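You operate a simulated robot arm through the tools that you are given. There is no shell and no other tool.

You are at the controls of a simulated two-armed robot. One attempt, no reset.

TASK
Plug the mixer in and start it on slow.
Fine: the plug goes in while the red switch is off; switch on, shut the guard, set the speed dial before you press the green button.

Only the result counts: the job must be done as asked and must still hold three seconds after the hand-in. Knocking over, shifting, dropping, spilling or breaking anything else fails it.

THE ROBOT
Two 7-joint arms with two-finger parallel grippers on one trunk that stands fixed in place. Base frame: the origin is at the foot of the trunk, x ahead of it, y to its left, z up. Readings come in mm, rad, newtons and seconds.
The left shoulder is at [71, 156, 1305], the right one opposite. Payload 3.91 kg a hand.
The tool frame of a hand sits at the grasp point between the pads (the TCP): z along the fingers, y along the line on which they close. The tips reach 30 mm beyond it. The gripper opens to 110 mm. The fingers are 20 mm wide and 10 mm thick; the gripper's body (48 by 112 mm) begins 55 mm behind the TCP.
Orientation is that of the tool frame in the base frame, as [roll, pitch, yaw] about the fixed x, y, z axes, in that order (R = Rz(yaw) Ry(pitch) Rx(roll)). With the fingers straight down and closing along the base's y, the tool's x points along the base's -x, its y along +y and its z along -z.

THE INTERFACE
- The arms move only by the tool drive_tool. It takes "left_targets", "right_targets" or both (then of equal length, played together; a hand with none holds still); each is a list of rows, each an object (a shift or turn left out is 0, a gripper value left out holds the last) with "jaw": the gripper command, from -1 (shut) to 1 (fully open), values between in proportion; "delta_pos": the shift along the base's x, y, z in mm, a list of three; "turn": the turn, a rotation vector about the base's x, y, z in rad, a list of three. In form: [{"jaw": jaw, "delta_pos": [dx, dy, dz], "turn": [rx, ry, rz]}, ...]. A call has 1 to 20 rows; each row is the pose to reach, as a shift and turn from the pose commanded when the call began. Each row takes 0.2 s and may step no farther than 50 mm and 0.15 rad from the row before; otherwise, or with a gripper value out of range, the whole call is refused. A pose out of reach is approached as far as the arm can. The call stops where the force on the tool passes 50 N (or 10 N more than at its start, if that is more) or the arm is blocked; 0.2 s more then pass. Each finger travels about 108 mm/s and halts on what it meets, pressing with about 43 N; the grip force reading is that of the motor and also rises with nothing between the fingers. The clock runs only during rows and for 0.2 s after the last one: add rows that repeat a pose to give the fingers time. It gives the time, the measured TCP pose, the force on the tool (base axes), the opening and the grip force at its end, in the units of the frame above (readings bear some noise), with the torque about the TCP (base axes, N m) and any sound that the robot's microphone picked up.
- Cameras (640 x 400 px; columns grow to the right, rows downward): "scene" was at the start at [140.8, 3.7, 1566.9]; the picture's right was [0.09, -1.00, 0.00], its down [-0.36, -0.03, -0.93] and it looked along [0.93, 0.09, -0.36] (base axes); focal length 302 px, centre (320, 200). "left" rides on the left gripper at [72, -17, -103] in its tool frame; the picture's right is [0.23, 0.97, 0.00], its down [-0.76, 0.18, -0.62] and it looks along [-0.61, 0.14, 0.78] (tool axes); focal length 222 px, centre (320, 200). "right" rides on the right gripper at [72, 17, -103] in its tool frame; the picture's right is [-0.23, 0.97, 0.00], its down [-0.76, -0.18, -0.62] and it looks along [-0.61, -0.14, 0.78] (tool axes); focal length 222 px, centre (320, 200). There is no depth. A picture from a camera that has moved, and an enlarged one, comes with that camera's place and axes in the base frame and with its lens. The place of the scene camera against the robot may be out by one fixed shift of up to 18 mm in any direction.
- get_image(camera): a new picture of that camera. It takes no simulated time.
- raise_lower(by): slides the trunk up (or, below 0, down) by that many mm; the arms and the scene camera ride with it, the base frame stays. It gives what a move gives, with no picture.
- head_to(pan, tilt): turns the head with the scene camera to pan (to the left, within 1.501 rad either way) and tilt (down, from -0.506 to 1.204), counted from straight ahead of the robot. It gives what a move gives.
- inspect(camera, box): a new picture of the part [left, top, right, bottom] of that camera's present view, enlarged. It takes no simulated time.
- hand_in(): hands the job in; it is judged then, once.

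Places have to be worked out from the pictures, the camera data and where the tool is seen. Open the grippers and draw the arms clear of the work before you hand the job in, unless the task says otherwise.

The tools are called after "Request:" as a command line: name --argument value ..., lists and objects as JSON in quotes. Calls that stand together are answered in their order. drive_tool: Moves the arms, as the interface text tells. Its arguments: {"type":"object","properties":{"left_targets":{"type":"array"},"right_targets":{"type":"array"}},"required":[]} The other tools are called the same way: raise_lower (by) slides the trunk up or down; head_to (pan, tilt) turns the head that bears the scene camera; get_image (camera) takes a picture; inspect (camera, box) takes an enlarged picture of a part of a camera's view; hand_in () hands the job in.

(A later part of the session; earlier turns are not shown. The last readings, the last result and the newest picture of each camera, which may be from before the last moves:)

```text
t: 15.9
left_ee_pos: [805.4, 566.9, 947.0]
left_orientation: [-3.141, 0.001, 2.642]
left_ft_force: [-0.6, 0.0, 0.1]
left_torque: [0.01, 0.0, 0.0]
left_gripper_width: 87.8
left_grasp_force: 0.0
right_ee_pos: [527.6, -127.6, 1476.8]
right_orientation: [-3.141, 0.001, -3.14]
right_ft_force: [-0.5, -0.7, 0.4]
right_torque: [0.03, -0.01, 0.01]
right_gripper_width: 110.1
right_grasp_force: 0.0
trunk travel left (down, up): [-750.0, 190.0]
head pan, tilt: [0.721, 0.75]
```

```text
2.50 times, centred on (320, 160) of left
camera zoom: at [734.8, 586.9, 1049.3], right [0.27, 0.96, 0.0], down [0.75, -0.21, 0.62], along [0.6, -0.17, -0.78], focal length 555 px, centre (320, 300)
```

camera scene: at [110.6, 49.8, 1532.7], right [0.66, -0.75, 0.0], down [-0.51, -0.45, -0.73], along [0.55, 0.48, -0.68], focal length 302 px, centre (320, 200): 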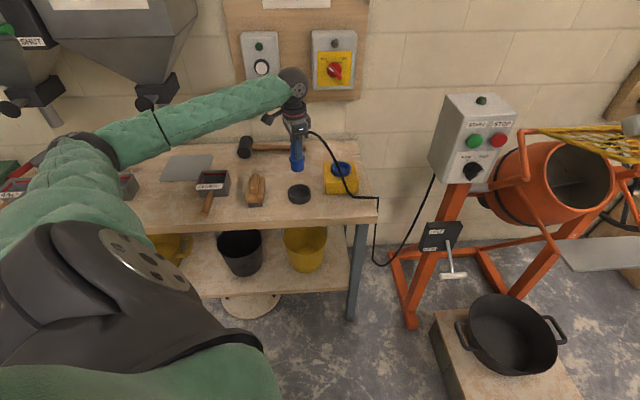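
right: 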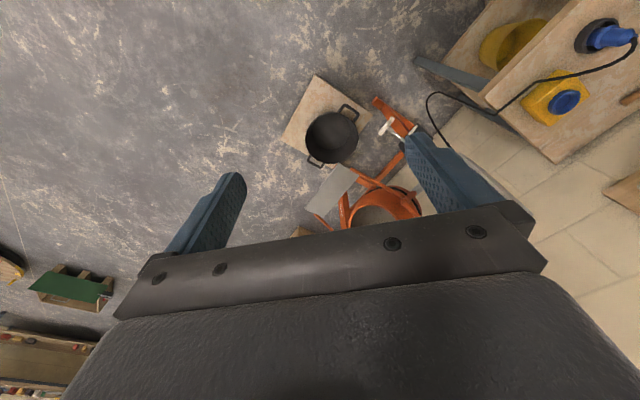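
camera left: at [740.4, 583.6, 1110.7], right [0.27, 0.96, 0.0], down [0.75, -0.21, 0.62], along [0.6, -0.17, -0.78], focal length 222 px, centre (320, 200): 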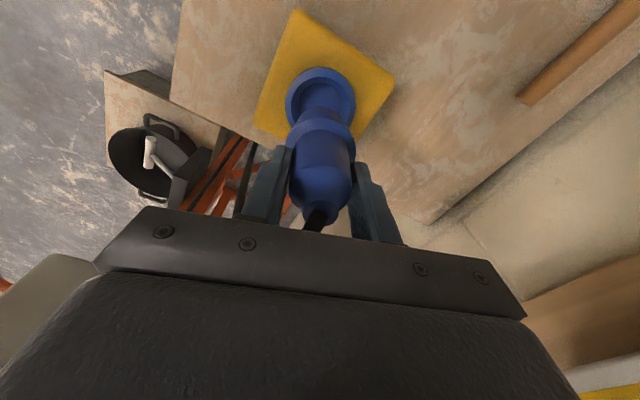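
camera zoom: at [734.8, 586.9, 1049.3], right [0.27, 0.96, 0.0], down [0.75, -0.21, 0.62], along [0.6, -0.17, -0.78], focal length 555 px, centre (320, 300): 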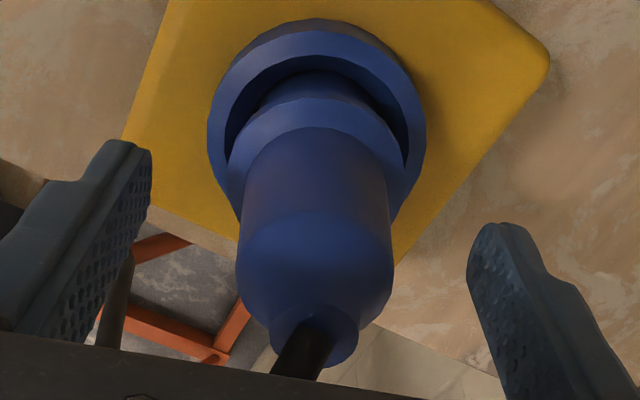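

The plug stands free and upright in the socket with no force. I raise the left hand clear and check the plug stays.

Request:
drive_tool --left_targets '[{"jaw": 0.8, "delta_pos": [0, 0, 20]}, {"jaw": 1, "delta_pos": [0, 0, 50]}, {"jaw": 1, "delta_pos": [0, 0, 90]}, {"jaw": 1, "delta_pos": [-20, -10, 130]}, {"jaw": 1, "delta_pos": [-60, -30, 140]}, {"jaw": 1, "delta_pos": [-100, -50, 140]}]'

Request:
get_image --camera "left"

Request:
get_image --camera "scene"

Request:
inspect --camera "scene" --box '[290, 100, 410, 220]'

```text
t: 17.3
left_ee_pos: [705.9, 517.4, 1090.3]
left_orientation: [3.14, 0.001, 2.64]
left_ft_force: [0.3, -1.2, 0.2]
left_torque: [0.02, -0.01, 0.0]
left_gripper_width: 109.9
left_grasp_force: 0.0
right_ee_pos: [526.3, -128.4, 1477.3]
right_orientation: [-3.141, 0.0, 3.141]
right_ft_force: [-0.9, 0.5, 0.5]
right_torque: [0.02, 0.01, 0.02]
right_gripper_width: 110.0
right_grasp_force: 0.1
trunk travel left (down, up): [-750.0, 190.0]
head pan, tilt: [0.721, 0.75]
```

```text
taken
camera left: at [634.3, 537.0, 1191.1], right [0.27, 0.96, 0.0], down [0.75, -0.21, 0.62], along [0.6, -0.17, -0.78], focal length 222 px, centre (320, 200)
```

left: 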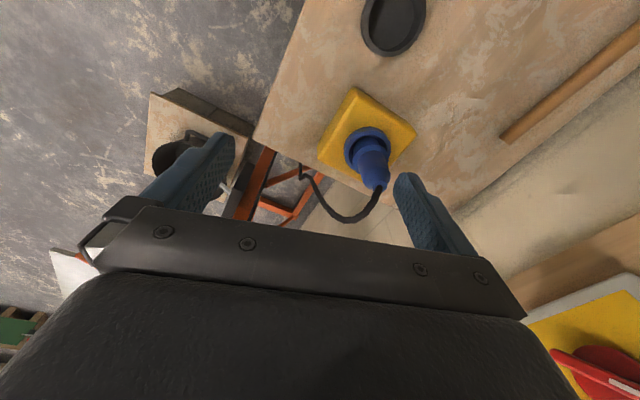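

```text
taken
camera scene: at [109.4, 49.7, 1532.9], right [0.66, -0.75, 0.0], down [-0.51, -0.45, -0.73], along [0.55, 0.48, -0.68], focal length 302 px, centre (320, 200)
```

scene: 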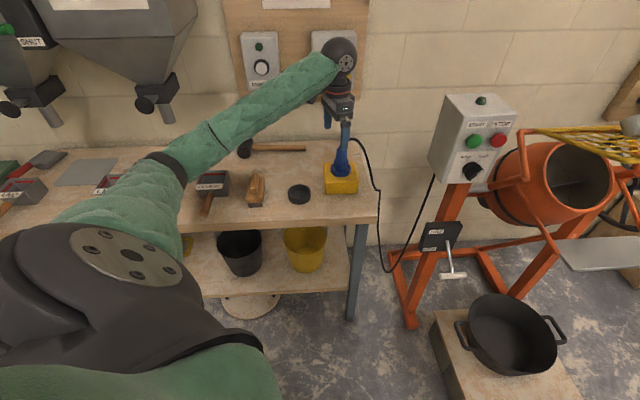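

```text
3.33 times, centred on (350, 160) of scene
camera zoom: at [109.4, 49.7, 1532.9], right [0.66, -0.75, 0.0], down [-0.51, -0.45, -0.73], along [0.55, 0.48, -0.68], focal length 1007 px, centre (220, 333)
```

zoom: 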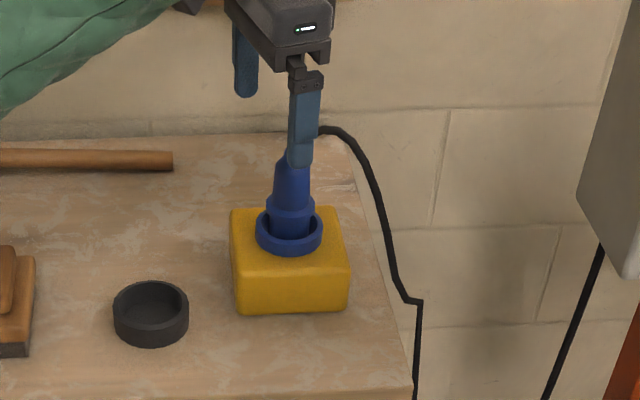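

The plug stays seated. The wrist view also caught the red switch; combined with the scene view I put its knob near [960, 729, 1130], with the wall at 45° yaw. I raise the left hand and yaw it to face the wall direction.

Request:
drive_tool --left_targets '[{"jaw": 1, "delta_pos": [-6, -4, 12], "turn": [0, 0, 0.143]}, {"delta_pos": [-12, -8, 24], "turn": [0, 0, 0.286]}, {"delta_pos": [-18, -12, 36], "turn": [0, 0, 0.429]}, {"delta_pos": [-24, -16, 48], "turn": [0, 0, 0.572]}, {"delta_pos": [-30, -20, 60], "turn": [0, 0, 0.715]}, {"delta_pos": [-36, -24, 75], "turn": [0, 0, 0.858]}, {"delta_pos": [-42, -28, 90], "turn": [0, 0, 1.0]}, {"delta_pos": [-48, -33, 105], "turn": [0, 0, 1.143]}, {"delta_pos": [-54, -37, 120], "turn": [0, 0, 1.285]}]'

Request:
get_image --camera "scene"

```text
t: 19.3
left_ee_pos: [652.2, 480.0, 1207.8]
left_orientation: [-3.141, -0.001, -2.354]
left_ft_force: [-0.8, -0.2, 0.6]
left_torque: [0.01, 0.0, 0.01]
left_gripper_width: 110.2
left_grasp_force: 0.1
right_ee_pos: [526.9, -127.1, 1477.4]
right_orientation: [3.141, 0.0, 3.141]
right_ft_force: [0.3, 0.4, 0.1]
right_torque: [0.04, 0.0, 0.02]
right_gripper_width: 110.0
right_grasp_force: 0.0
trunk travel left (down, up): [-750.0, 190.0]
head pan, tilt: [0.721, 0.75]
```

```text
taken
camera scene: at [110.0, 49.5, 1532.8], right [0.66, -0.75, 0.0], down [-0.51, -0.45, -0.73], along [0.55, 0.48, -0.68], focal length 302 px, centre (320, 200)
```

scene: 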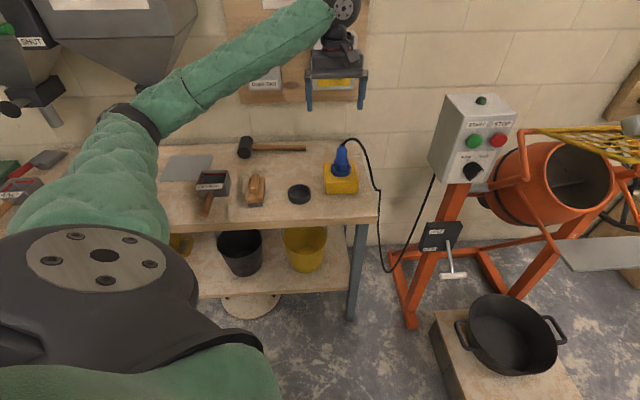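

Clear of everything. Now I pitch the left hand up so the fingers point at the wall.

Request:
drive_tool --left_targets '[{"delta_pos": [4, 4, 0], "turn": [0.101, -0.101, 0]}, {"delta_pos": [8, 8, 0], "turn": [0.202, -0.202, 0]}, {"delta_pos": [12, 12, 0], "turn": [0.303, -0.303, 0]}, {"delta_pos": [16, 16, 0], "turn": [0.404, -0.404, 0]}, {"delta_pos": [20, 20, 0], "turn": [0.505, -0.505, 0]}, {"delta_pos": [24, 24, 0], "turn": [0.606, -0.606, 0]}, {"delta_pos": [28, 28, 0], "turn": [0.707, -0.707, 0]}, {"delta_pos": [32, 32, 0], "turn": [0.808, -0.808, 0]}, {"delta_pos": [36, 36, 0], "turn": [0.909, -0.909, 0]}, {"delta_pos": [40, 40, 0], "turn": [1.01, -1.01, 0]}, {"delta_pos": [44, 44, 0], "turn": [1.111, -1.111, 0]}]'

Request:
get_image --camera "scene"

Request:
get_image --camera "left"

```text
t: 21.7
left_ee_pos: [695.8, 524.5, 1208.1]
left_orientation: [0.1, 1.566, 0.887]
left_ft_force: [-0.2, 0.7, 0.2]
left_torque: [0.0, 0.0, -0.01]
left_gripper_width: 110.0
left_grasp_force: 0.0
right_ee_pos: [527.5, -128.6, 1476.5]
right_orientation: [3.141, -0.001, 3.141]
right_ft_force: [0.2, 0.3, -1.1]
right_torque: [0.06, -0.05, 0.02]
right_gripper_width: 110.0
right_grasp_force: 0.2
trunk travel left (down, up): [-750.0, 190.0]
head pan, tilt: [0.721, 0.75]
```

```text
taken
camera scene: at [110.9, 50.2, 1532.8], right [0.66, -0.75, 0.0], down [-0.51, -0.45, -0.73], along [0.55, 0.48, -0.68], focal length 302 px, centre (320, 200)
```

scene: 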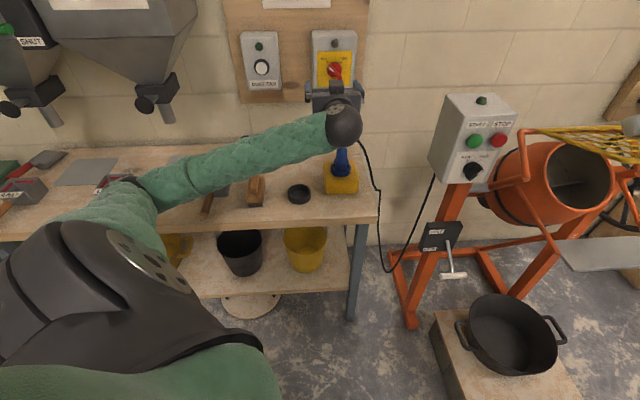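

```text
taken
camera left: at [635.0, 439.7, 1133.6], right [-0.69, 0.69, -0.23], down [-0.57, -0.32, 0.76], along [0.45, 0.65, 0.61], focal length 222 px, centre (320, 200)
```

left: 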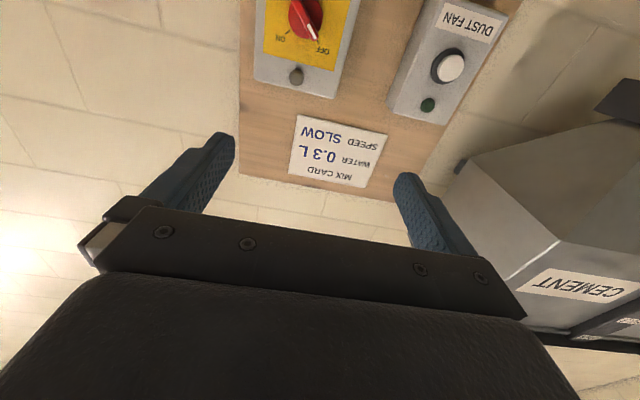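

The hand now points at the wall and the switch is seen upside-down above. I lower the hand to about the knob's height and shift sideways for a cleaner view.

Request:
drive_tool --left_targets '[{"delta_pos": [7, -7, -20]}, {"delta_pos": [14, -14, -40]}, {"delta_pos": [20, -20, -60]}, {"delta_pos": [27, -27, -78]}]'

Request:
get_image --camera "left"

Request:
inspect --camera "left" --box '[220, 0, 420, 160]'

Request:
inspect --camera "scene" --box '[270, 10, 410, 150]'

```text
t: 22.7
left_ee_pos: [721.4, 496.9, 1130.1]
left_orientation: [0.556, 1.57, 1.343]
left_ft_force: [0.0, -0.5, 0.2]
left_torque: [-0.03, -0.01, 0.01]
left_gripper_width: 110.0
left_grasp_force: 0.0
right_ee_pos: [527.2, -127.2, 1476.1]
right_orientation: [-3.141, -0.002, 3.141]
right_ft_force: [-0.4, 0.1, -0.8]
right_torque: [-0.01, 0.0, 0.0]
right_gripper_width: 109.9
right_grasp_force: 0.0
trunk travel left (down, up): [-750.0, 190.0]
head pan, tilt: [0.721, 0.75]
```

```text
taken
camera left: at [661.1, 412.4, 1056.0], right [-0.69, 0.69, -0.23], down [-0.57, -0.32, 0.76], along [0.45, 0.65, 0.61], focal length 222 px, centre (320, 200)
```

left: 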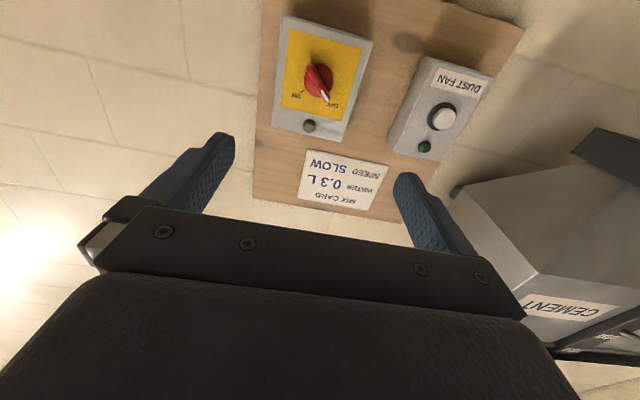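

```text
2.50 times, centred on (320, 80) of left
camera zoom: at [661.1, 412.4, 1056.0], right [-0.69, 0.69, -0.23], down [-0.57, -0.32, 0.76], along [0.45, 0.65, 0.61], focal length 555 px, centre (320, 500)
```

zoom: 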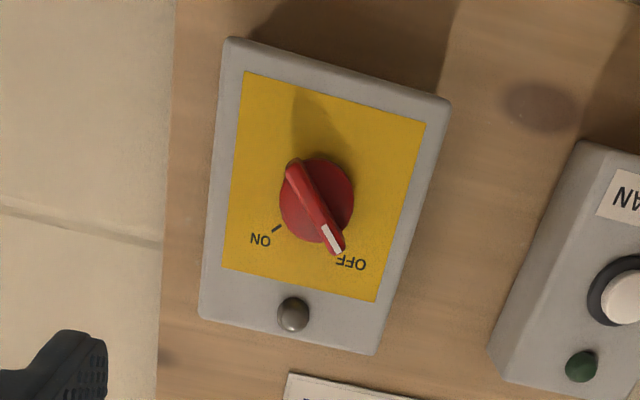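

```text
2.86 times, centred on (340, 80) of scene
camera zoom: at [111.1, 49.5, 1532.8], right [0.66, -0.75, 0.0], down [-0.51, -0.45, -0.73], along [0.55, 0.48, -0.68], focal length 863 px, centre (263, 543)
```

zoom: 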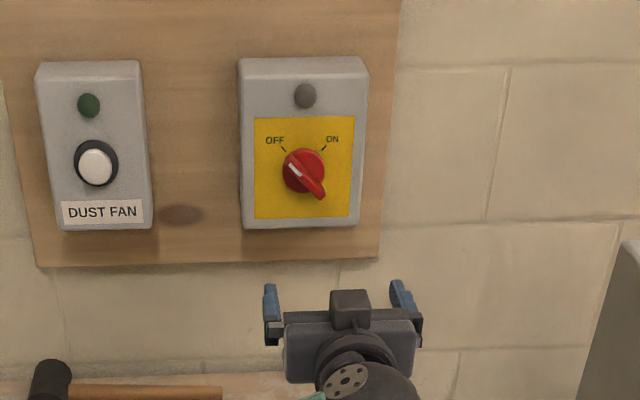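

The knob's bar triangulates to about [953, 726, 1136], tilted 45° toward OFF. I roll the gripper -45° about the wall normal so it closes across the bar, and move up to about 110 mm standoff.

Request:
drive_tool --left_targets '[{"delta_pos": [8, 8, 1], "turn": [-0.0925, -0.0925, 0]}, {"delta_pos": [20, 20, 2], "turn": [-0.185, -0.185, 0]}, {"delta_pos": [40, 38, 3], "turn": [-0.2775, -0.2775, 0]}, {"delta_pos": [65, 63, 4], "turn": [-0.37, -0.37, 0]}, {"delta_pos": [90, 88, 5], "turn": [-0.4625, -0.4625, 0]}, {"delta_pos": [115, 113, 6], "turn": [-0.555, -0.555, 0]}, {"delta_pos": [140, 138, 6], "turn": [-0.555, -0.555, 0]}, {"delta_pos": [153.7, 151, 6], "turn": [-0.555, -0.555, 0]}]'

Request:
get_image --camera "left"

Request:
get_image --camera "scene"

Request:
inspect --camera "scene" --box '[270, 10, 410, 150]'

```text
t: 24.5
left_ee_pos: [876.0, 646.2, 1135.8]
left_orientation: [-1.568, 0.789, -0.786]
left_ft_force: [0.0, -0.3, -0.6]
left_torque: [0.03, -0.01, -0.01]
left_gripper_width: 110.0
left_grasp_force: 0.1
right_ee_pos: [526.5, -128.3, 1476.6]
right_orientation: [3.14, 0.002, 3.141]
right_ft_force: [0.0, 0.3, -0.2]
right_torque: [0.02, -0.01, -0.02]
right_gripper_width: 110.1
right_grasp_force: 0.0
trunk travel left (down, up): [-750.0, 190.0]
head pan, tilt: [0.721, 0.75]
```

```text
taken
camera left: at [848.3, 529.0, 1095.0], right [-0.37, 0.37, -0.85], down [-0.91, 0.03, 0.41], along [0.18, 0.93, 0.33], focal length 222 px, centre (320, 200)
```

left: 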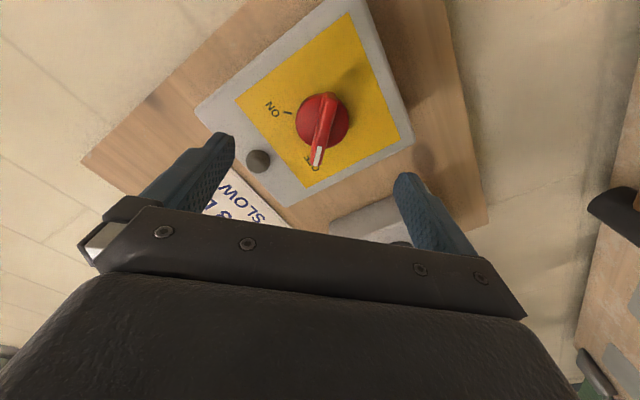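

```text
taken
camera scene: at [110.9, 49.3, 1532.7], right [0.66, -0.75, 0.0], down [-0.51, -0.45, -0.73], along [0.55, 0.48, -0.68], focal length 302 px, centre (320, 200)
```

scene: 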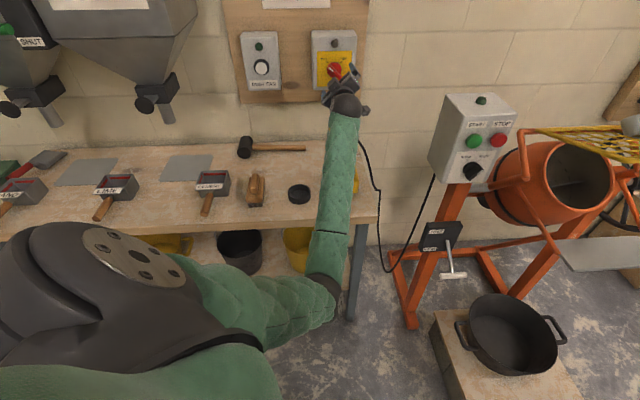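

```text
2.86 times, centred on (340, 80) of scene
camera zoom: at [110.9, 49.3, 1532.7], right [0.66, -0.75, 0.0], down [-0.51, -0.45, -0.73], along [0.55, 0.48, -0.68], focal length 863 px, centre (263, 543)
```

zoom: 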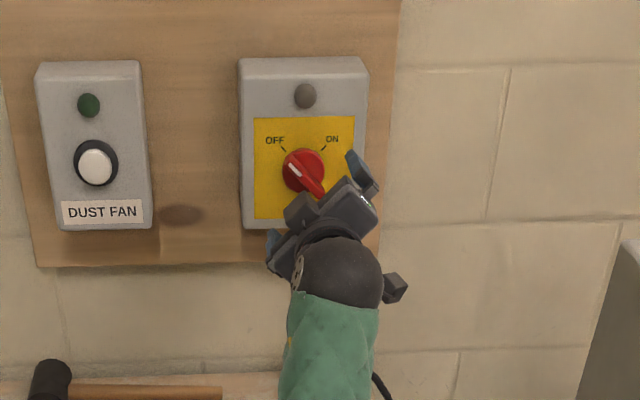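

The knob is centred between the fingers in the wrist view. I zoom to measure its centre and tilt.

Request:
inspect --camera "left" --box '[265, 75, 375, 185]'

```text
3.64 times, centred on (320, 130) of left
camera zoom: at [848.3, 529.0, 1095.0], right [-0.37, 0.37, -0.85], down [-0.91, 0.03, 0.41], along [0.18, 0.93, 0.33], focal length 808 px, centre (320, 454)
```

zoom: 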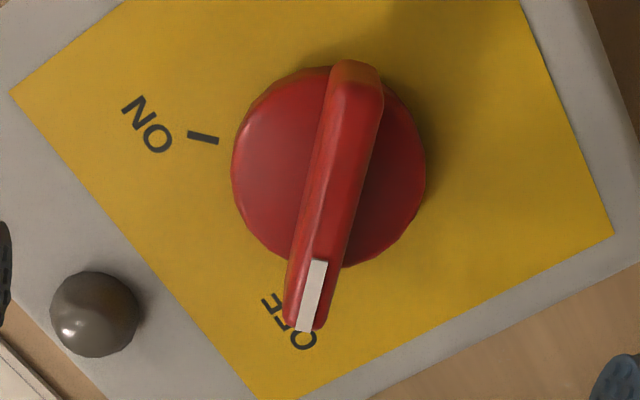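

The bar's tilt matches the gripper; its centre is about 3 mm off along the closing axis. I correct that and advance 40 mm toward the wall for another look.

Request:
drive_tool --left_targets '[{"delta_pos": [-1.6, 1.6, -2.2]}, {"delta_pos": [12.5, 15.7, -2.2]}, {"delta_pos": [26.7, 29.9, -2.2]}]'

Request:
inspect --camera "left" --box '[240, 60, 400, 200]'

Request:
inspect --camera "scene" --box '[290, 20, 390, 120]'

```text
t: 25.3
left_ee_pos: [903.7, 679.0, 1132.9]
left_orientation: [-1.569, 0.788, -0.784]
left_ft_force: [0.6, -0.1, 0.1]
left_torque: [0.01, 0.0, 0.03]
left_gripper_width: 109.8
left_grasp_force: 0.1
right_ee_pos: [526.8, -127.3, 1476.2]
right_orientation: [3.141, -0.002, -3.14]
right_ft_force: [1.5, -0.6, -0.5]
right_torque: [0.01, -0.01, 0.0]
right_gripper_width: 109.8
right_grasp_force: 0.0
trunk travel left (down, up): [-750.0, 190.0]
head pan, tilt: [0.721, 0.75]
```

```text
2.86 times, centred on (320, 130) of left
camera zoom: at [876.0, 560.3, 1092.2], right [-0.37, 0.37, -0.85], down [-0.91, 0.03, 0.41], along [0.18, 0.93, 0.33], focal length 635 px, centre (320, 400)
```

zoom: 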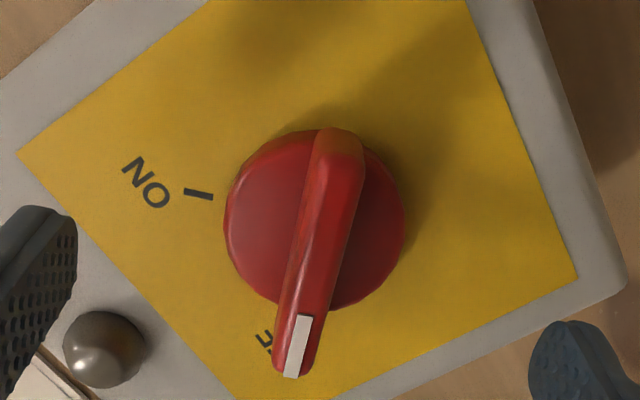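

```text
4.00 times, centred on (340, 70) of scene
camera zoom: at [111.0, 49.8, 1532.7], right [0.66, -0.75, 0.0], down [-0.51, -0.45, -0.73], along [0.55, 0.48, -0.68], focal length 1208 px, centre (240, 720)
```

zoom: 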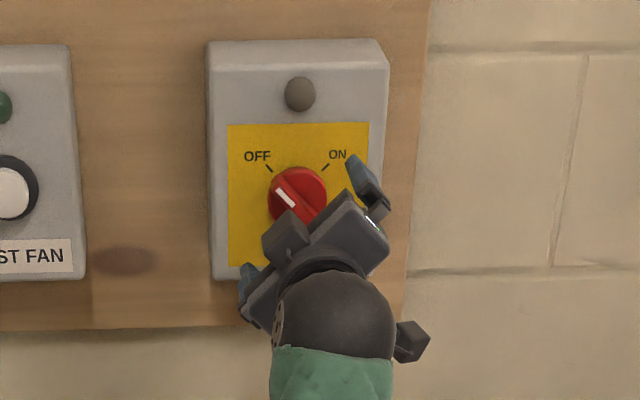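

Bar is now centred; its front face is about 48 mm ahead of the TCP and the disk about 74 mm. I advance 37 mm so the tips straddle the bar, then close.

Request:
drive_tool --left_targets '[{"delta_pos": [9, 9, 0]}, {"delta_pos": [18, 18, 0]}, {"delta_pos": [24, 24, 0]}, {"delta_pos": [26, 26, 0]}]'

Request:
inspect --camera "left" --box '[200, 80, 440, 230]'

```text
t: 26.3
left_ee_pos: [930.6, 703.2, 1134.2]
left_orientation: [-1.571, 0.787, -0.786]
left_ft_force: [-0.1, 0.1, 0.8]
left_torque: [-0.01, 0.01, 0.0]
left_gripper_width: 110.0
left_grasp_force: 0.1
right_ee_pos: [528.1, -128.6, 1477.1]
right_orientation: [-3.141, 0.001, -3.14]
right_ft_force: [0.3, 0.5, -0.5]
right_torque: [0.02, 0.01, -0.01]
right_gripper_width: 110.2
right_grasp_force: 0.0
trunk travel left (down, up): [-750.0, 190.0]
head pan, tilt: [0.721, 0.75]
```

```text
2.67 times, centred on (320, 155) of left
camera zoom: at [901.9, 586.4, 1092.5], right [-0.37, 0.37, -0.85], down [-0.91, 0.03, 0.41], along [0.18, 0.93, 0.33], focal length 592 px, centre (320, 320)
```

zoom: 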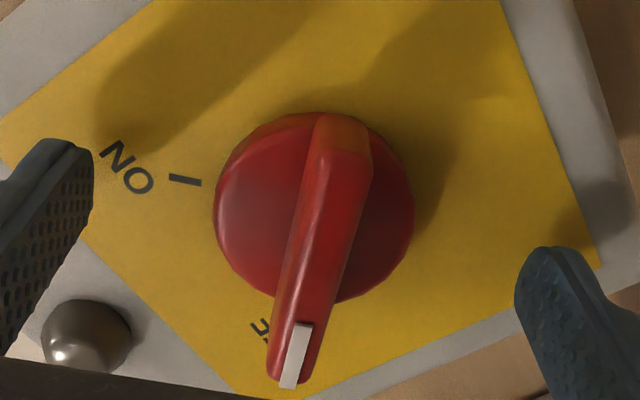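

Fingers straddle the bar with no contact. I close the gripper on it.

Request:
drive_tool --left_targets '[{"jaw": -0.4}, {"jaw": -1}, {"jaw": -1}, {"jaw": -1}]'

Request:
inspect --camera "left" --box '[200, 80, 440, 230]'

```text
t: 27.3
left_ee_pos: [930.0, 702.3, 1134.2]
left_orientation: [-1.57, 0.784, -0.784]
left_ft_force: [10.9, 1.1, 9.3]
left_torque: [-0.03, 0.0, -0.38]
left_gripper_width: 47.9
left_grasp_force: 44.6
right_ee_pos: [528.1, -129.2, 1475.6]
right_orientation: [-3.141, -0.001, 3.14]
right_ft_force: [-0.1, 0.6, -1.3]
right_torque: [0.0, 0.03, -0.02]
right_gripper_width: 110.0
right_grasp_force: 0.0
trunk travel left (down, up): [-750.0, 190.0]
head pan, tilt: [0.721, 0.75]
```

```text
2.67 times, centred on (320, 155) of left
camera zoom: at [902.2, 585.8, 1093.4], right [-0.37, 0.37, -0.85], down [-0.91, 0.03, 0.41], along [0.18, 0.93, 0.33], focal length 592 px, centre (320, 320)
```

zoom: 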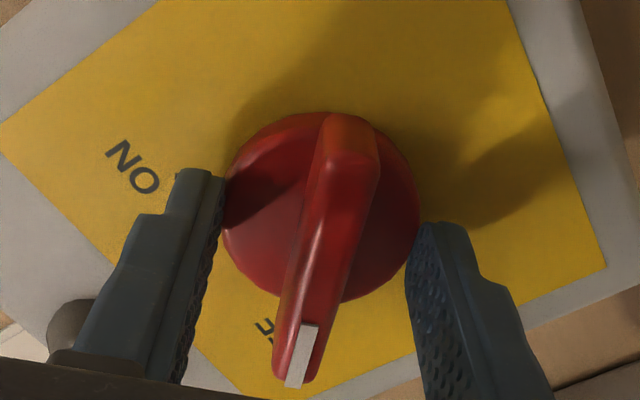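

The opening of 47.9 mm shows the tips closed on the round disk, not the bar. I reopen, back off about 10 mm and close again on the bar alone.

Request:
drive_tool --left_targets '[{"jaw": 0}, {"jaw": 0.2}, {"jaw": 0.2, "delta_pos": [-4, -4, 0]}, {"jaw": 0.2, "delta_pos": [-7.5, -7.5, 0]}]'

Request:
drive_tool --left_targets '[{"jaw": -0.4}, {"jaw": -1}, {"jaw": -1}, {"jaw": -1}]'

Request:
inspect --camera "left" --box '[200, 80, 440, 230]'

```text
t: 28.3
left_ee_pos: [922.9, 696.4, 1132.1]
left_orientation: [-1.573, 0.786, -0.785]
left_ft_force: [0.0, -0.4, -0.5]
left_torque: [0.03, 0.01, 0.0]
left_gripper_width: 65.8
left_grasp_force: 0.0
right_ee_pos: [527.2, -127.5, 1476.4]
right_orientation: [3.141, -0.001, -3.141]
right_ft_force: [0.4, 0.4, 0.3]
right_torque: [-0.04, 0.0, -0.01]
right_gripper_width: 110.3
right_grasp_force: 0.1
trunk travel left (down, up): [-750.0, 190.0]
head pan, tilt: [0.721, 0.75]
```

```text
t: 29.3
left_ee_pos: [923.1, 695.3, 1134.7]
left_orientation: [-1.568, 0.786, -0.783]
left_ft_force: [14.3, 2.5, 12.8]
left_torque: [-0.31, 0.38, -0.64]
left_gripper_width: 11.5
left_grasp_force: 45.1
right_ee_pos: [528.1, -128.0, 1476.2]
right_orientation: [3.141, -0.001, 3.14]
right_ft_force: [0.2, 0.6, -0.3]
right_torque: [-0.02, 0.03, -0.02]
right_gripper_width: 110.0
right_grasp_force: 0.1
trunk travel left (down, up): [-750.0, 190.0]
head pan, tilt: [0.721, 0.75]
```

```text
2.67 times, centred on (320, 155) of left
camera zoom: at [894.9, 578.1, 1093.2], right [-0.37, 0.38, -0.85], down [-0.91, 0.03, 0.41], along [0.18, 0.93, 0.33], focal length 592 px, centre (320, 320)
```

zoom: 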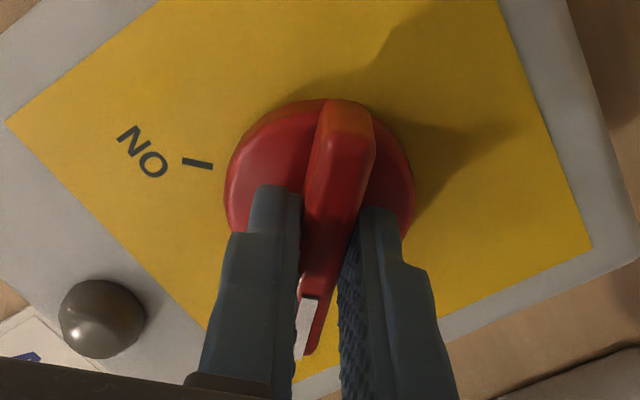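

The bar is gripped (11.5 mm). I nudge ~1.5 mm to relieve the side load, then rotate clockwise toward ON in small steps.

Request:
drive_tool --left_targets '[{"jaw": -1, "delta_pos": [0.7, -0.7, 1.0]}, {"jaw": -1, "delta_pos": [0.7, -0.7, 1.0], "turn": [0.09, 0.09, 0]}, {"jaw": -1, "delta_pos": [0.7, -0.7, 1.0], "turn": [0.18, 0.18, 0]}, {"jaw": -1, "delta_pos": [0.7, -0.7, 1.0], "turn": [0.27, 0.27, 0]}]'

Request:
get_image --camera "left"

```text
t: 30.3
left_ee_pos: [923.8, 695.5, 1134.4]
left_orientation: [-1.565, 1.171, -0.78]
left_ft_force: [22.1, 14.6, 16.9]
left_torque: [0.02, -0.12, -0.18]
left_gripper_width: 11.9
left_grasp_force: 45.4
right_ee_pos: [527.2, -127.5, 1477.4]
right_orientation: [-3.141, -0.001, 3.141]
right_ft_force: [0.2, 0.0, -0.6]
right_torque: [0.0, -0.03, 0.02]
right_gripper_width: 109.9
right_grasp_force: 0.1
trunk travel left (down, up): [-750.0, 190.0]
head pan, tilt: [0.721, 0.75]
```

```text
taken
camera left: at [881.1, 591.9, 1072.2], right [-0.57, 0.57, -0.59], down [-0.77, -0.12, 0.63], along [0.29, 0.81, 0.5], focal length 222 px, centre (320, 200)
```

left: 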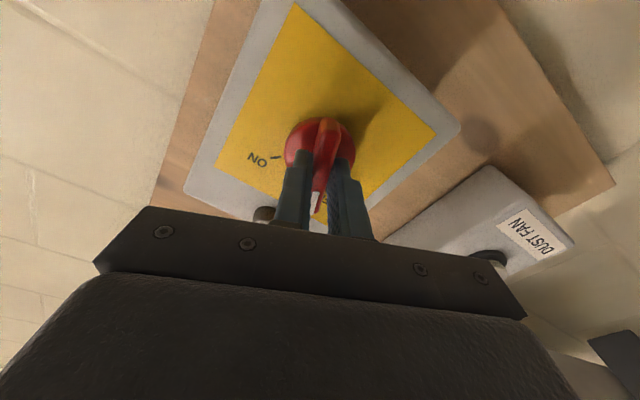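

The knob is turning with the gripper. Force shows a pull toward +n and up, so I shift the command slightly that way and keep turning.

Request:
drive_tool --left_targets '[{"jaw": -1, "delta_pos": [2.5, 1.6, 2.0], "turn": [0.0, 0.0, 0]}, {"jaw": -1, "delta_pos": [2.5, 1.6, 2.0], "turn": [0.09, 0.09, 0]}, {"jaw": -1, "delta_pos": [2.5, 1.6, 2.0], "turn": [0.18, 0.18, 0]}]'

Request:
get_image --camera "left"

```text
t: 31.1
left_ee_pos: [923.1, 696.1, 1134.4]
left_orientation: [-1.591, 1.422, -0.806]
left_ft_force: [-35.6, -18.5, -20.3]
left_torque: [-0.31, 0.42, -0.68]
left_gripper_width: 12.3
left_grasp_force: 45.8
right_ee_pos: [524.2, -127.7, 1476.4]
right_orientation: [-3.141, 0.0, 3.141]
right_ft_force: [-0.6, 0.1, 0.5]
right_torque: [0.04, -0.02, -0.01]
right_gripper_width: 110.0
right_grasp_force: 0.0
trunk travel left (down, up): [-750.0, 190.0]
head pan, tilt: [0.721, 0.75]
```

```text
taken
camera left: at [869.4, 603.8, 1063.8], right [-0.66, 0.66, -0.37], down [-0.64, -0.24, 0.73], along [0.39, 0.72, 0.58], focal length 222 px, centre (320, 200)
```

left: 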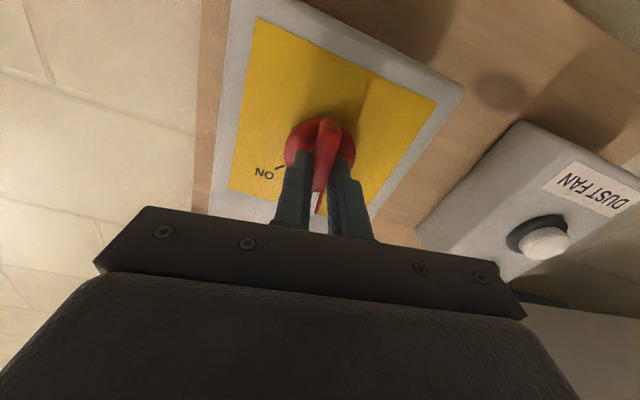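

Stiffness is about 20 N/mm, so I overcorrected; I take back about 60% of that shift and continue turning.

Request:
drive_tool --left_targets '[{"jaw": -1, "delta_pos": [-1.5, -0.8, -1.0], "turn": [0.0, 0.0, 0]}, {"jaw": -1, "delta_pos": [-1.5, -0.8, -1.0], "turn": [0.09, 0.09, 0]}, {"jaw": -1, "delta_pos": [-1.5, -0.8, -1.0], "turn": [0.18, 0.18, 0]}]'

```text
t: 31.9
left_ee_pos: [923.1, 696.7, 1133.4]
left_orientation: [1.572, 1.461, 2.357]
left_ft_force: [-26.1, -10.9, -21.8]
left_torque: [0.07, -0.1, 0.11]
left_gripper_width: 11.9
left_grasp_force: 45.2
right_ee_pos: [526.3, -128.3, 1477.2]
right_orientation: [3.14, 0.001, -3.139]
right_ft_force: [0.2, -0.1, 0.4]
right_torque: [0.0, 0.0, -0.01]
right_gripper_width: 109.9
right_grasp_force: 0.1
trunk travel left (down, up): [-750.0, 190.0]
head pan, tilt: [0.721, 0.75]
```

Turn continues (now about 51° of 90°). I correct the position by force/20 and continue.

Request:
drive_tool --left_targets '[{"jaw": -1, "delta_pos": [-1.1, -0.4, -0.9], "turn": [0.0, 0.0, 0]}, {"jaw": -1, "delta_pos": [-1.1, -0.4, -0.9], "turn": [0.09, 0.09, 0]}, {"jaw": -1, "delta_pos": [-1.1, -0.4, -0.9], "turn": [0.18, 0.18, 0]}]'

Request:
get_image --camera "left"

```text
t: 32.7
left_ee_pos: [922.8, 697.3, 1133.5]
left_orientation: [1.566, 1.209, 2.354]
left_ft_force: [-7.0, 5.3, -8.8]
left_torque: [0.08, 0.0, -0.13]
left_gripper_width: 11.9
left_grasp_force: 44.7
right_ee_pos: [527.9, -127.4, 1477.1]
right_orientation: [-3.141, 0.0, 3.141]
right_ft_force: [-0.6, -0.5, 0.3]
right_torque: [0.03, 0.0, -0.01]
right_gripper_width: 110.1
right_grasp_force: 0.1
trunk travel left (down, up): [-750.0, 190.0]
head pan, tilt: [0.721, 0.75]
```

```text
taken
camera left: at [843.3, 630.8, 1058.9], right [-0.7, 0.7, 0.13], down [-0.37, -0.51, 0.77], along [0.61, 0.49, 0.62], focal length 222 px, centre (320, 200)
```

left: 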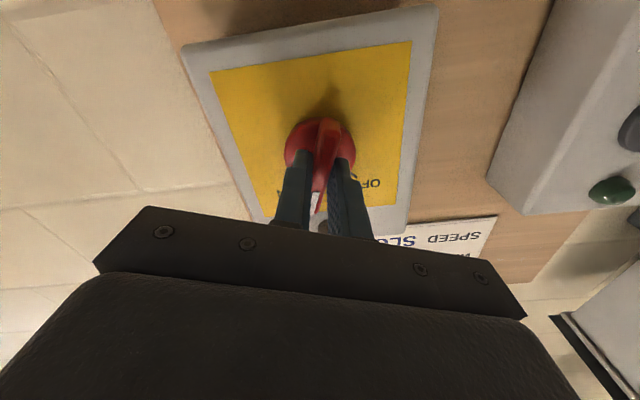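

About 66° done with small forces. I continue the remaining turn to ON.

Request:
drive_tool --left_targets '[{"jaw": -1, "delta_pos": [-0.3, 0.2, -0.3], "turn": [0.09, 0.09, 0]}, {"jaw": -1, "delta_pos": [-0.3, 0.2, -0.3], "turn": [0.18, 0.18, 0]}, {"jaw": -1, "delta_pos": [-0.3, 0.2, -0.3], "turn": [0.27, 0.27, 0]}, {"jaw": -1, "delta_pos": [-0.3, 0.2, -0.3], "turn": [0.31, 0.31, 0]}]'

Request:
get_image --camera "left"

Request:
inspect --camera "scene" --box '[290, 20, 390, 120]'

```text
t: 33.7
left_ee_pos: [922.9, 696.0, 1134.8]
left_orientation: [1.569, 0.774, 2.352]
left_ft_force: [11.6, 15.0, 7.3]
left_torque: [-0.09, -0.91, -0.45]
left_gripper_width: 11.6
left_grasp_force: 44.7
right_ee_pos: [526.8, -126.8, 1476.8]
right_orientation: [-3.141, 0.001, -3.141]
right_ft_force: [-0.2, 0.0, 0.4]
right_torque: [-0.02, 0.03, -0.02]
right_gripper_width: 110.3
right_grasp_force: 0.1
trunk travel left (down, up): [-750.0, 190.0]
head pan, tilt: [0.721, 0.75]
```

```text
taken
camera left: at [821.6, 652.5, 1070.1], right [-0.6, 0.6, 0.54], down [-0.14, -0.74, 0.66], along [0.79, 0.31, 0.53], focal length 222 px, centre (320, 200)
```

left: 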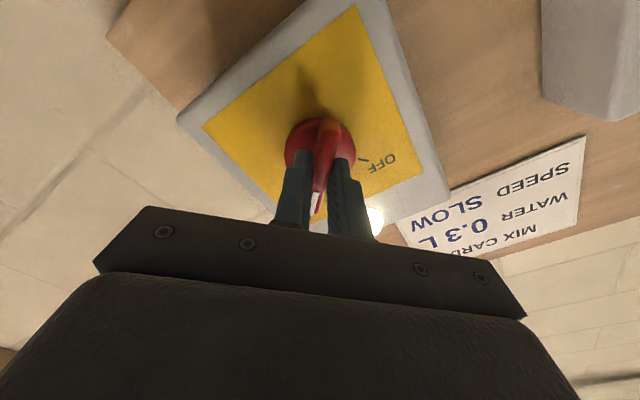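

```text
4.00 times, centred on (340, 70) of scene
camera zoom: at [111.2, 51.0, 1532.8], right [0.66, -0.75, 0.0], down [-0.51, -0.45, -0.73], along [0.55, 0.48, -0.68], focal length 1208 px, centre (240, 720)
```

zoom: 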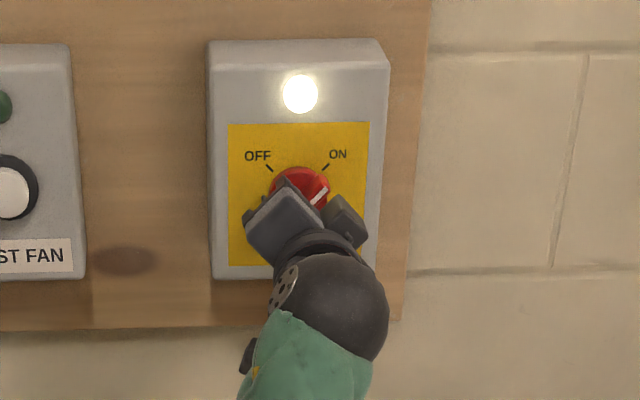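

The lamp on the switch is lit and the white mark points to ON. I open the gripper and back straight off from the wall.

Request:
drive_tool --left_targets '[{"jaw": -0.5, "turn": [-0.015, -0.015, 0]}, {"jaw": 0.2, "turn": [-0.015, -0.015, 0]}, {"jaw": 0.4, "turn": [-0.015, -0.015, 0]}, {"jaw": 0.4, "delta_pos": [-15, -15, 0], "turn": [-0.015, -0.015, 0]}, {"jaw": 0.4, "delta_pos": [-40, -40, 0], "turn": [-0.015, -0.015, 0]}, {"jaw": 0.4, "delta_pos": [-70, -70, 0], "turn": [-0.015, -0.015, 0]}, {"jaw": 0.4, "delta_pos": [-100, -100, 0], "turn": [-0.015, -0.015, 0]}]'

Request:
get_image --camera "scene"

Request:
inspect --camera "scene" --box '[290, 10, 410, 130]'

Request:
inspect --camera "scene" --box '[420, 80, 540, 200]'

```text
t: 35.3
left_ee_pos: [820.6, 594.6, 1133.6]
left_orientation: [1.568, 0.792, 2.355]
left_ft_force: [-0.2, -0.6, 0.2]
left_torque: [0.0, 0.03, -0.01]
left_gripper_width: 76.9
left_grasp_force: 0.1
right_ee_pos: [527.1, -127.8, 1477.4]
right_orientation: [3.142, 0.0, 3.141]
right_ft_force: [-0.8, -1.0, 0.6]
right_torque: [0.0, -0.01, 0.03]
right_gripper_width: 109.9
right_grasp_force: 0.0
trunk travel left (down, up): [-750.0, 190.0]
head pan, tilt: [0.721, 0.75]
```

```text
taken
camera scene: at [109.9, 49.0, 1532.9], right [0.66, -0.75, 0.0], down [-0.51, -0.45, -0.73], along [0.55, 0.48, -0.68], focal length 302 px, centre (320, 200)
```

scene: 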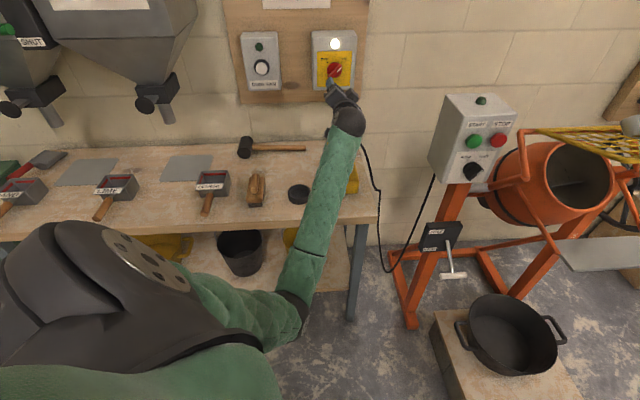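

```text
3.33 times, centred on (350, 70) of scene
camera zoom: at [109.9, 49.0, 1532.9], right [0.66, -0.75, 0.0], down [-0.51, -0.45, -0.73], along [0.55, 0.48, -0.68], focal length 1007 px, centre (220, 633)
```

zoom: 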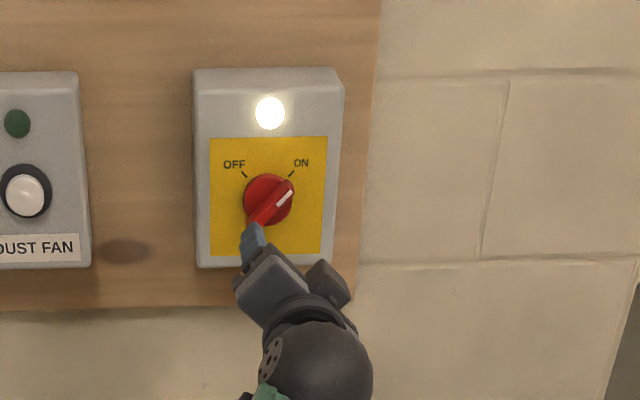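

```text
3.33 times, centred on (480, 140) of scene
camera zoom: at [109.9, 49.0, 1532.9], right [0.66, -0.75, 0.0], down [-0.51, -0.45, -0.73], along [0.55, 0.48, -0.68], focal length 1007 px, centre (-213, 400)
```

zoom: 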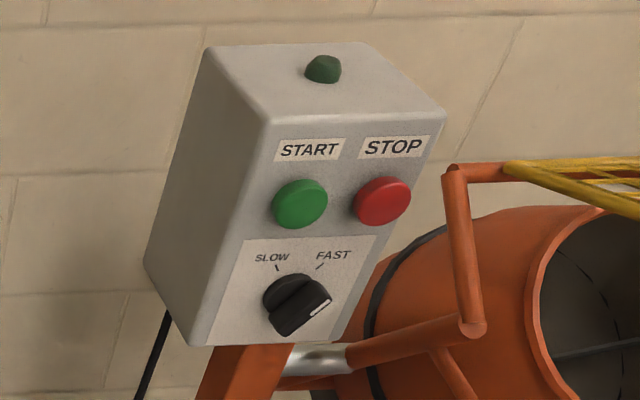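

Switch is ON and lit. Now I draw the left hand back from the wall and pitch the right hand up a little so its camera can see the mixer and guard.

Request:
drive_tool --left_targets '[{"jaw": 0.4, "delta_pos": [-20, -20, 0]}, {"delta_pos": [-40, -40, 0]}, {"delta_pos": [-60, -60, 0]}, {"delta_pos": [-80, -80, 0]}, {"delta_pos": [-100, -100, 0]}]' --right_targets '[{"delta_pos": [0, 0, 0], "turn": [0, -0.12, 0]}, {"turn": [0, -0.24, 0]}, {"turn": [0, -0.36, 0]}, {"turn": [0, -0.48, 0]}, {"turn": [0, -0.6, 0]}]'

Request:
get_image --camera "right"

Request:
head_to --pan 0.1 --tilt 0.55

Request:
get_image --camera "scene"

```text
t: 36.5
left_ee_pos: [721.9, 496.1, 1134.3]
left_orientation: [1.57, 0.793, 2.353]
left_ft_force: [0.1, -0.4, -0.6]
left_torque: [0.02, 0.03, -0.02]
left_gripper_width: 76.8
left_grasp_force: 0.1
right_ee_pos: [527.0, -128.6, 1478.1]
right_orientation: [3.14, 0.603, 3.14]
right_ft_force: [-0.2, 0.1, -0.1]
right_torque: [0.03, -0.02, 0.02]
right_gripper_width: 109.9
right_grasp_force: 0.1
trunk travel left (down, up): [-750.0, 190.0]
head pan, tilt: [0.721, 0.75]
```

```text
taken
camera right: at [408.0, -112.2, 1522.1], right [0.19, 0.97, 0.13], down [0.27, -0.18, 0.94], along [0.94, -0.14, -0.3], focal length 222 px, centre (320, 200)
```

right: 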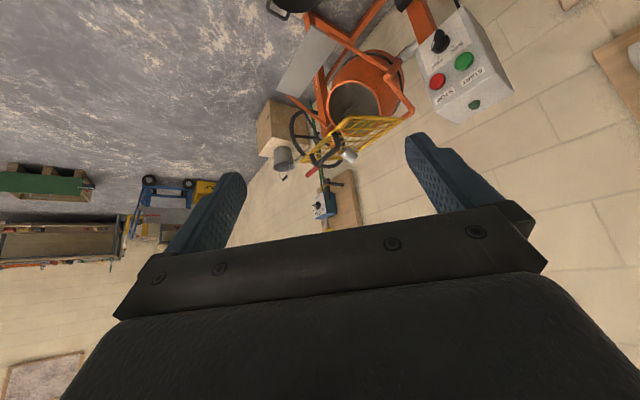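

```text
t: 37.5
left_ee_pos: [723.7, 497.0, 1134.5]
left_orientation: [1.57, 0.792, 2.355]
left_ft_force: [0.4, 0.0, -0.3]
left_torque: [-0.02, 0.02, 0.0]
left_gripper_width: 77.2
left_grasp_force: 0.0
right_ee_pos: [526.4, -128.5, 1477.5]
right_orientation: [3.141, 0.598, 3.141]
right_ft_force: [0.2, -0.5, -0.5]
right_torque: [0.02, 0.0, 0.01]
right_gripper_width: 110.1
right_grasp_force: 0.1
trunk travel left (down, up): [-750.0, 190.0]
head pan, tilt: [0.099, 0.55]
```

```text
taken
camera scene: at [137.5, 3.7, 1550.1], right [0.1, -0.99, 0.0], down [-0.52, -0.05, -0.85], along [0.85, 0.09, -0.52], focal length 302 px, centre (320, 200)
```

scene: 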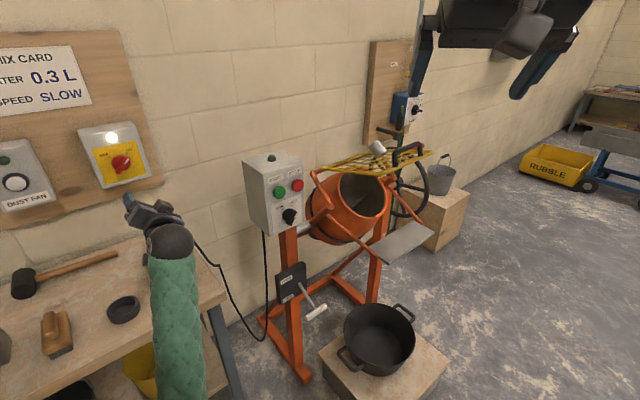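

The right camera now sees the mixer (upside-down). I zoom on the guard, cup and control box.

Request:
inspect --camera "right" --box '[260, 50, 440, 190]'

Request:
inspect --camera "scene" --box '[290, 110, 470, 250]'

Request:
inspect --camera "right" --box '[400, 0, 520, 120]'

```text
2.86 times, centred on (350, 120) of right
camera zoom: at [408.6, -111.5, 1522.0], right [0.19, 0.97, 0.13], down [0.28, -0.18, 0.94], along [0.94, -0.14, -0.3], focal length 635 px, centre (234, 429)
```

zoom: 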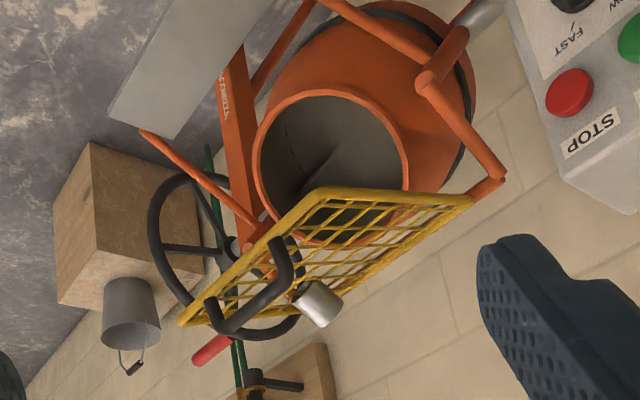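

```text
2.86 times, centred on (380, 180) of scene
camera zoom: at [137.5, 3.7, 1550.1], right [0.1, -0.99, 0.0], down [-0.52, -0.05, -0.85], along [0.85, 0.09, -0.52], focal length 863 px, centre (149, 257)
```

zoom: 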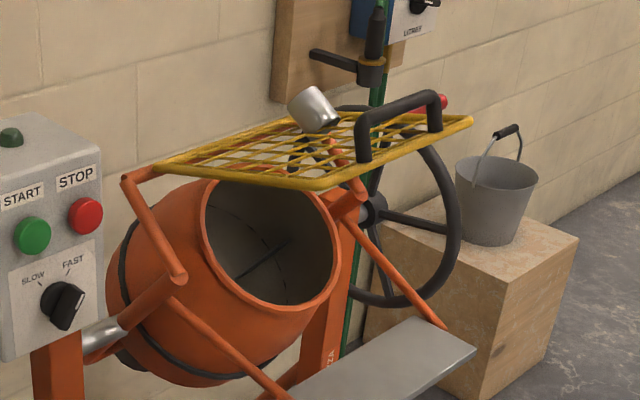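

```text
3.33 times, centred on (460, 60) of right
camera zoom: at [408.6, -111.5, 1522.0], right [0.19, 0.97, 0.13], down [0.28, -0.18, 0.94], along [0.94, -0.14, -0.3], focal length 740 px, centre (-147, 667)
```

zoom: 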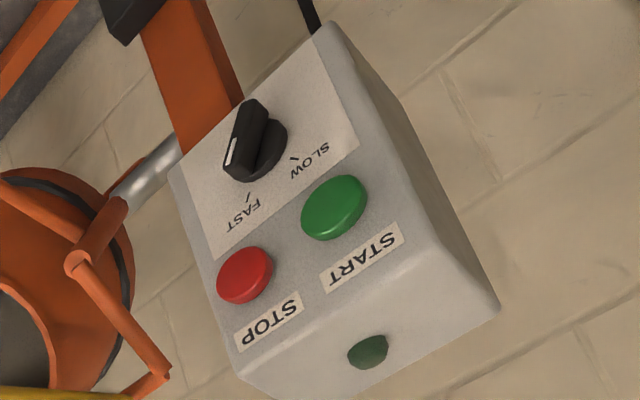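

The guard's hinge edge is near [1048, 87, 1104] and its handle edge spans roughly [793,-83,1229] to [949,-232,1226]. A grey cup-like thing seems to sit over the guard — I must know what it is before closing.

Request:
inspect --camera "scene" --box '[370, 120, 440, 180]'

Request:
inspect --camera "right" --box '[310, 90, 390, 170]'

Request:
inspect --camera "scene" --box '[230, 140, 350, 260]'

```text
6.67 times, centred on (405, 150) of scene
camera zoom: at [137.5, 3.7, 1550.1], right [0.1, -0.99, 0.0], down [-0.52, -0.05, -0.85], along [0.85, 0.09, -0.52], focal length 2014 px, centre (-247, 533)
```

zoom: 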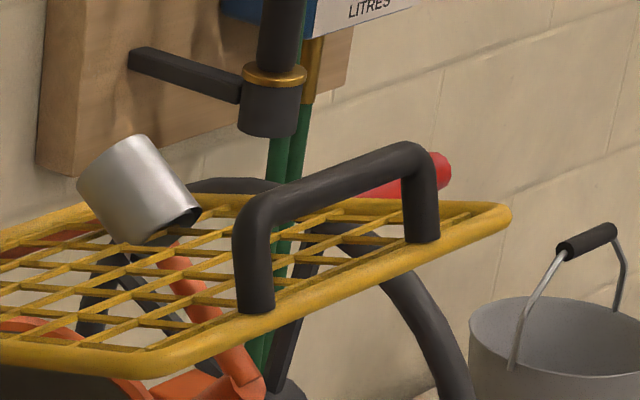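

```text
5.00 times, centred on (350, 130) of right
camera zoom: at [408.6, -111.5, 1522.0], right [0.19, 0.97, 0.13], down [0.28, -0.18, 0.94], along [0.94, -0.14, -0.3], focal length 1111 px, centre (170, 550)
```

zoom: 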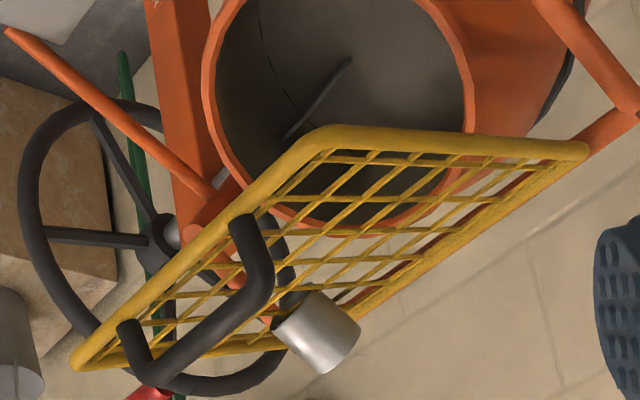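

```text
3.33 times, centred on (290, 200) of scene
camera zoom: at [137.5, 3.7, 1550.1], right [0.1, -0.99, 0.0], down [-0.52, -0.05, -0.85], along [0.85, 0.09, -0.52], focal length 1007 px, centre (420, 200)
```

zoom: 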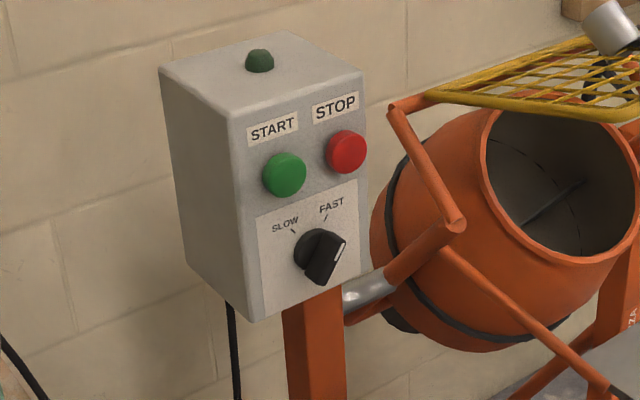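

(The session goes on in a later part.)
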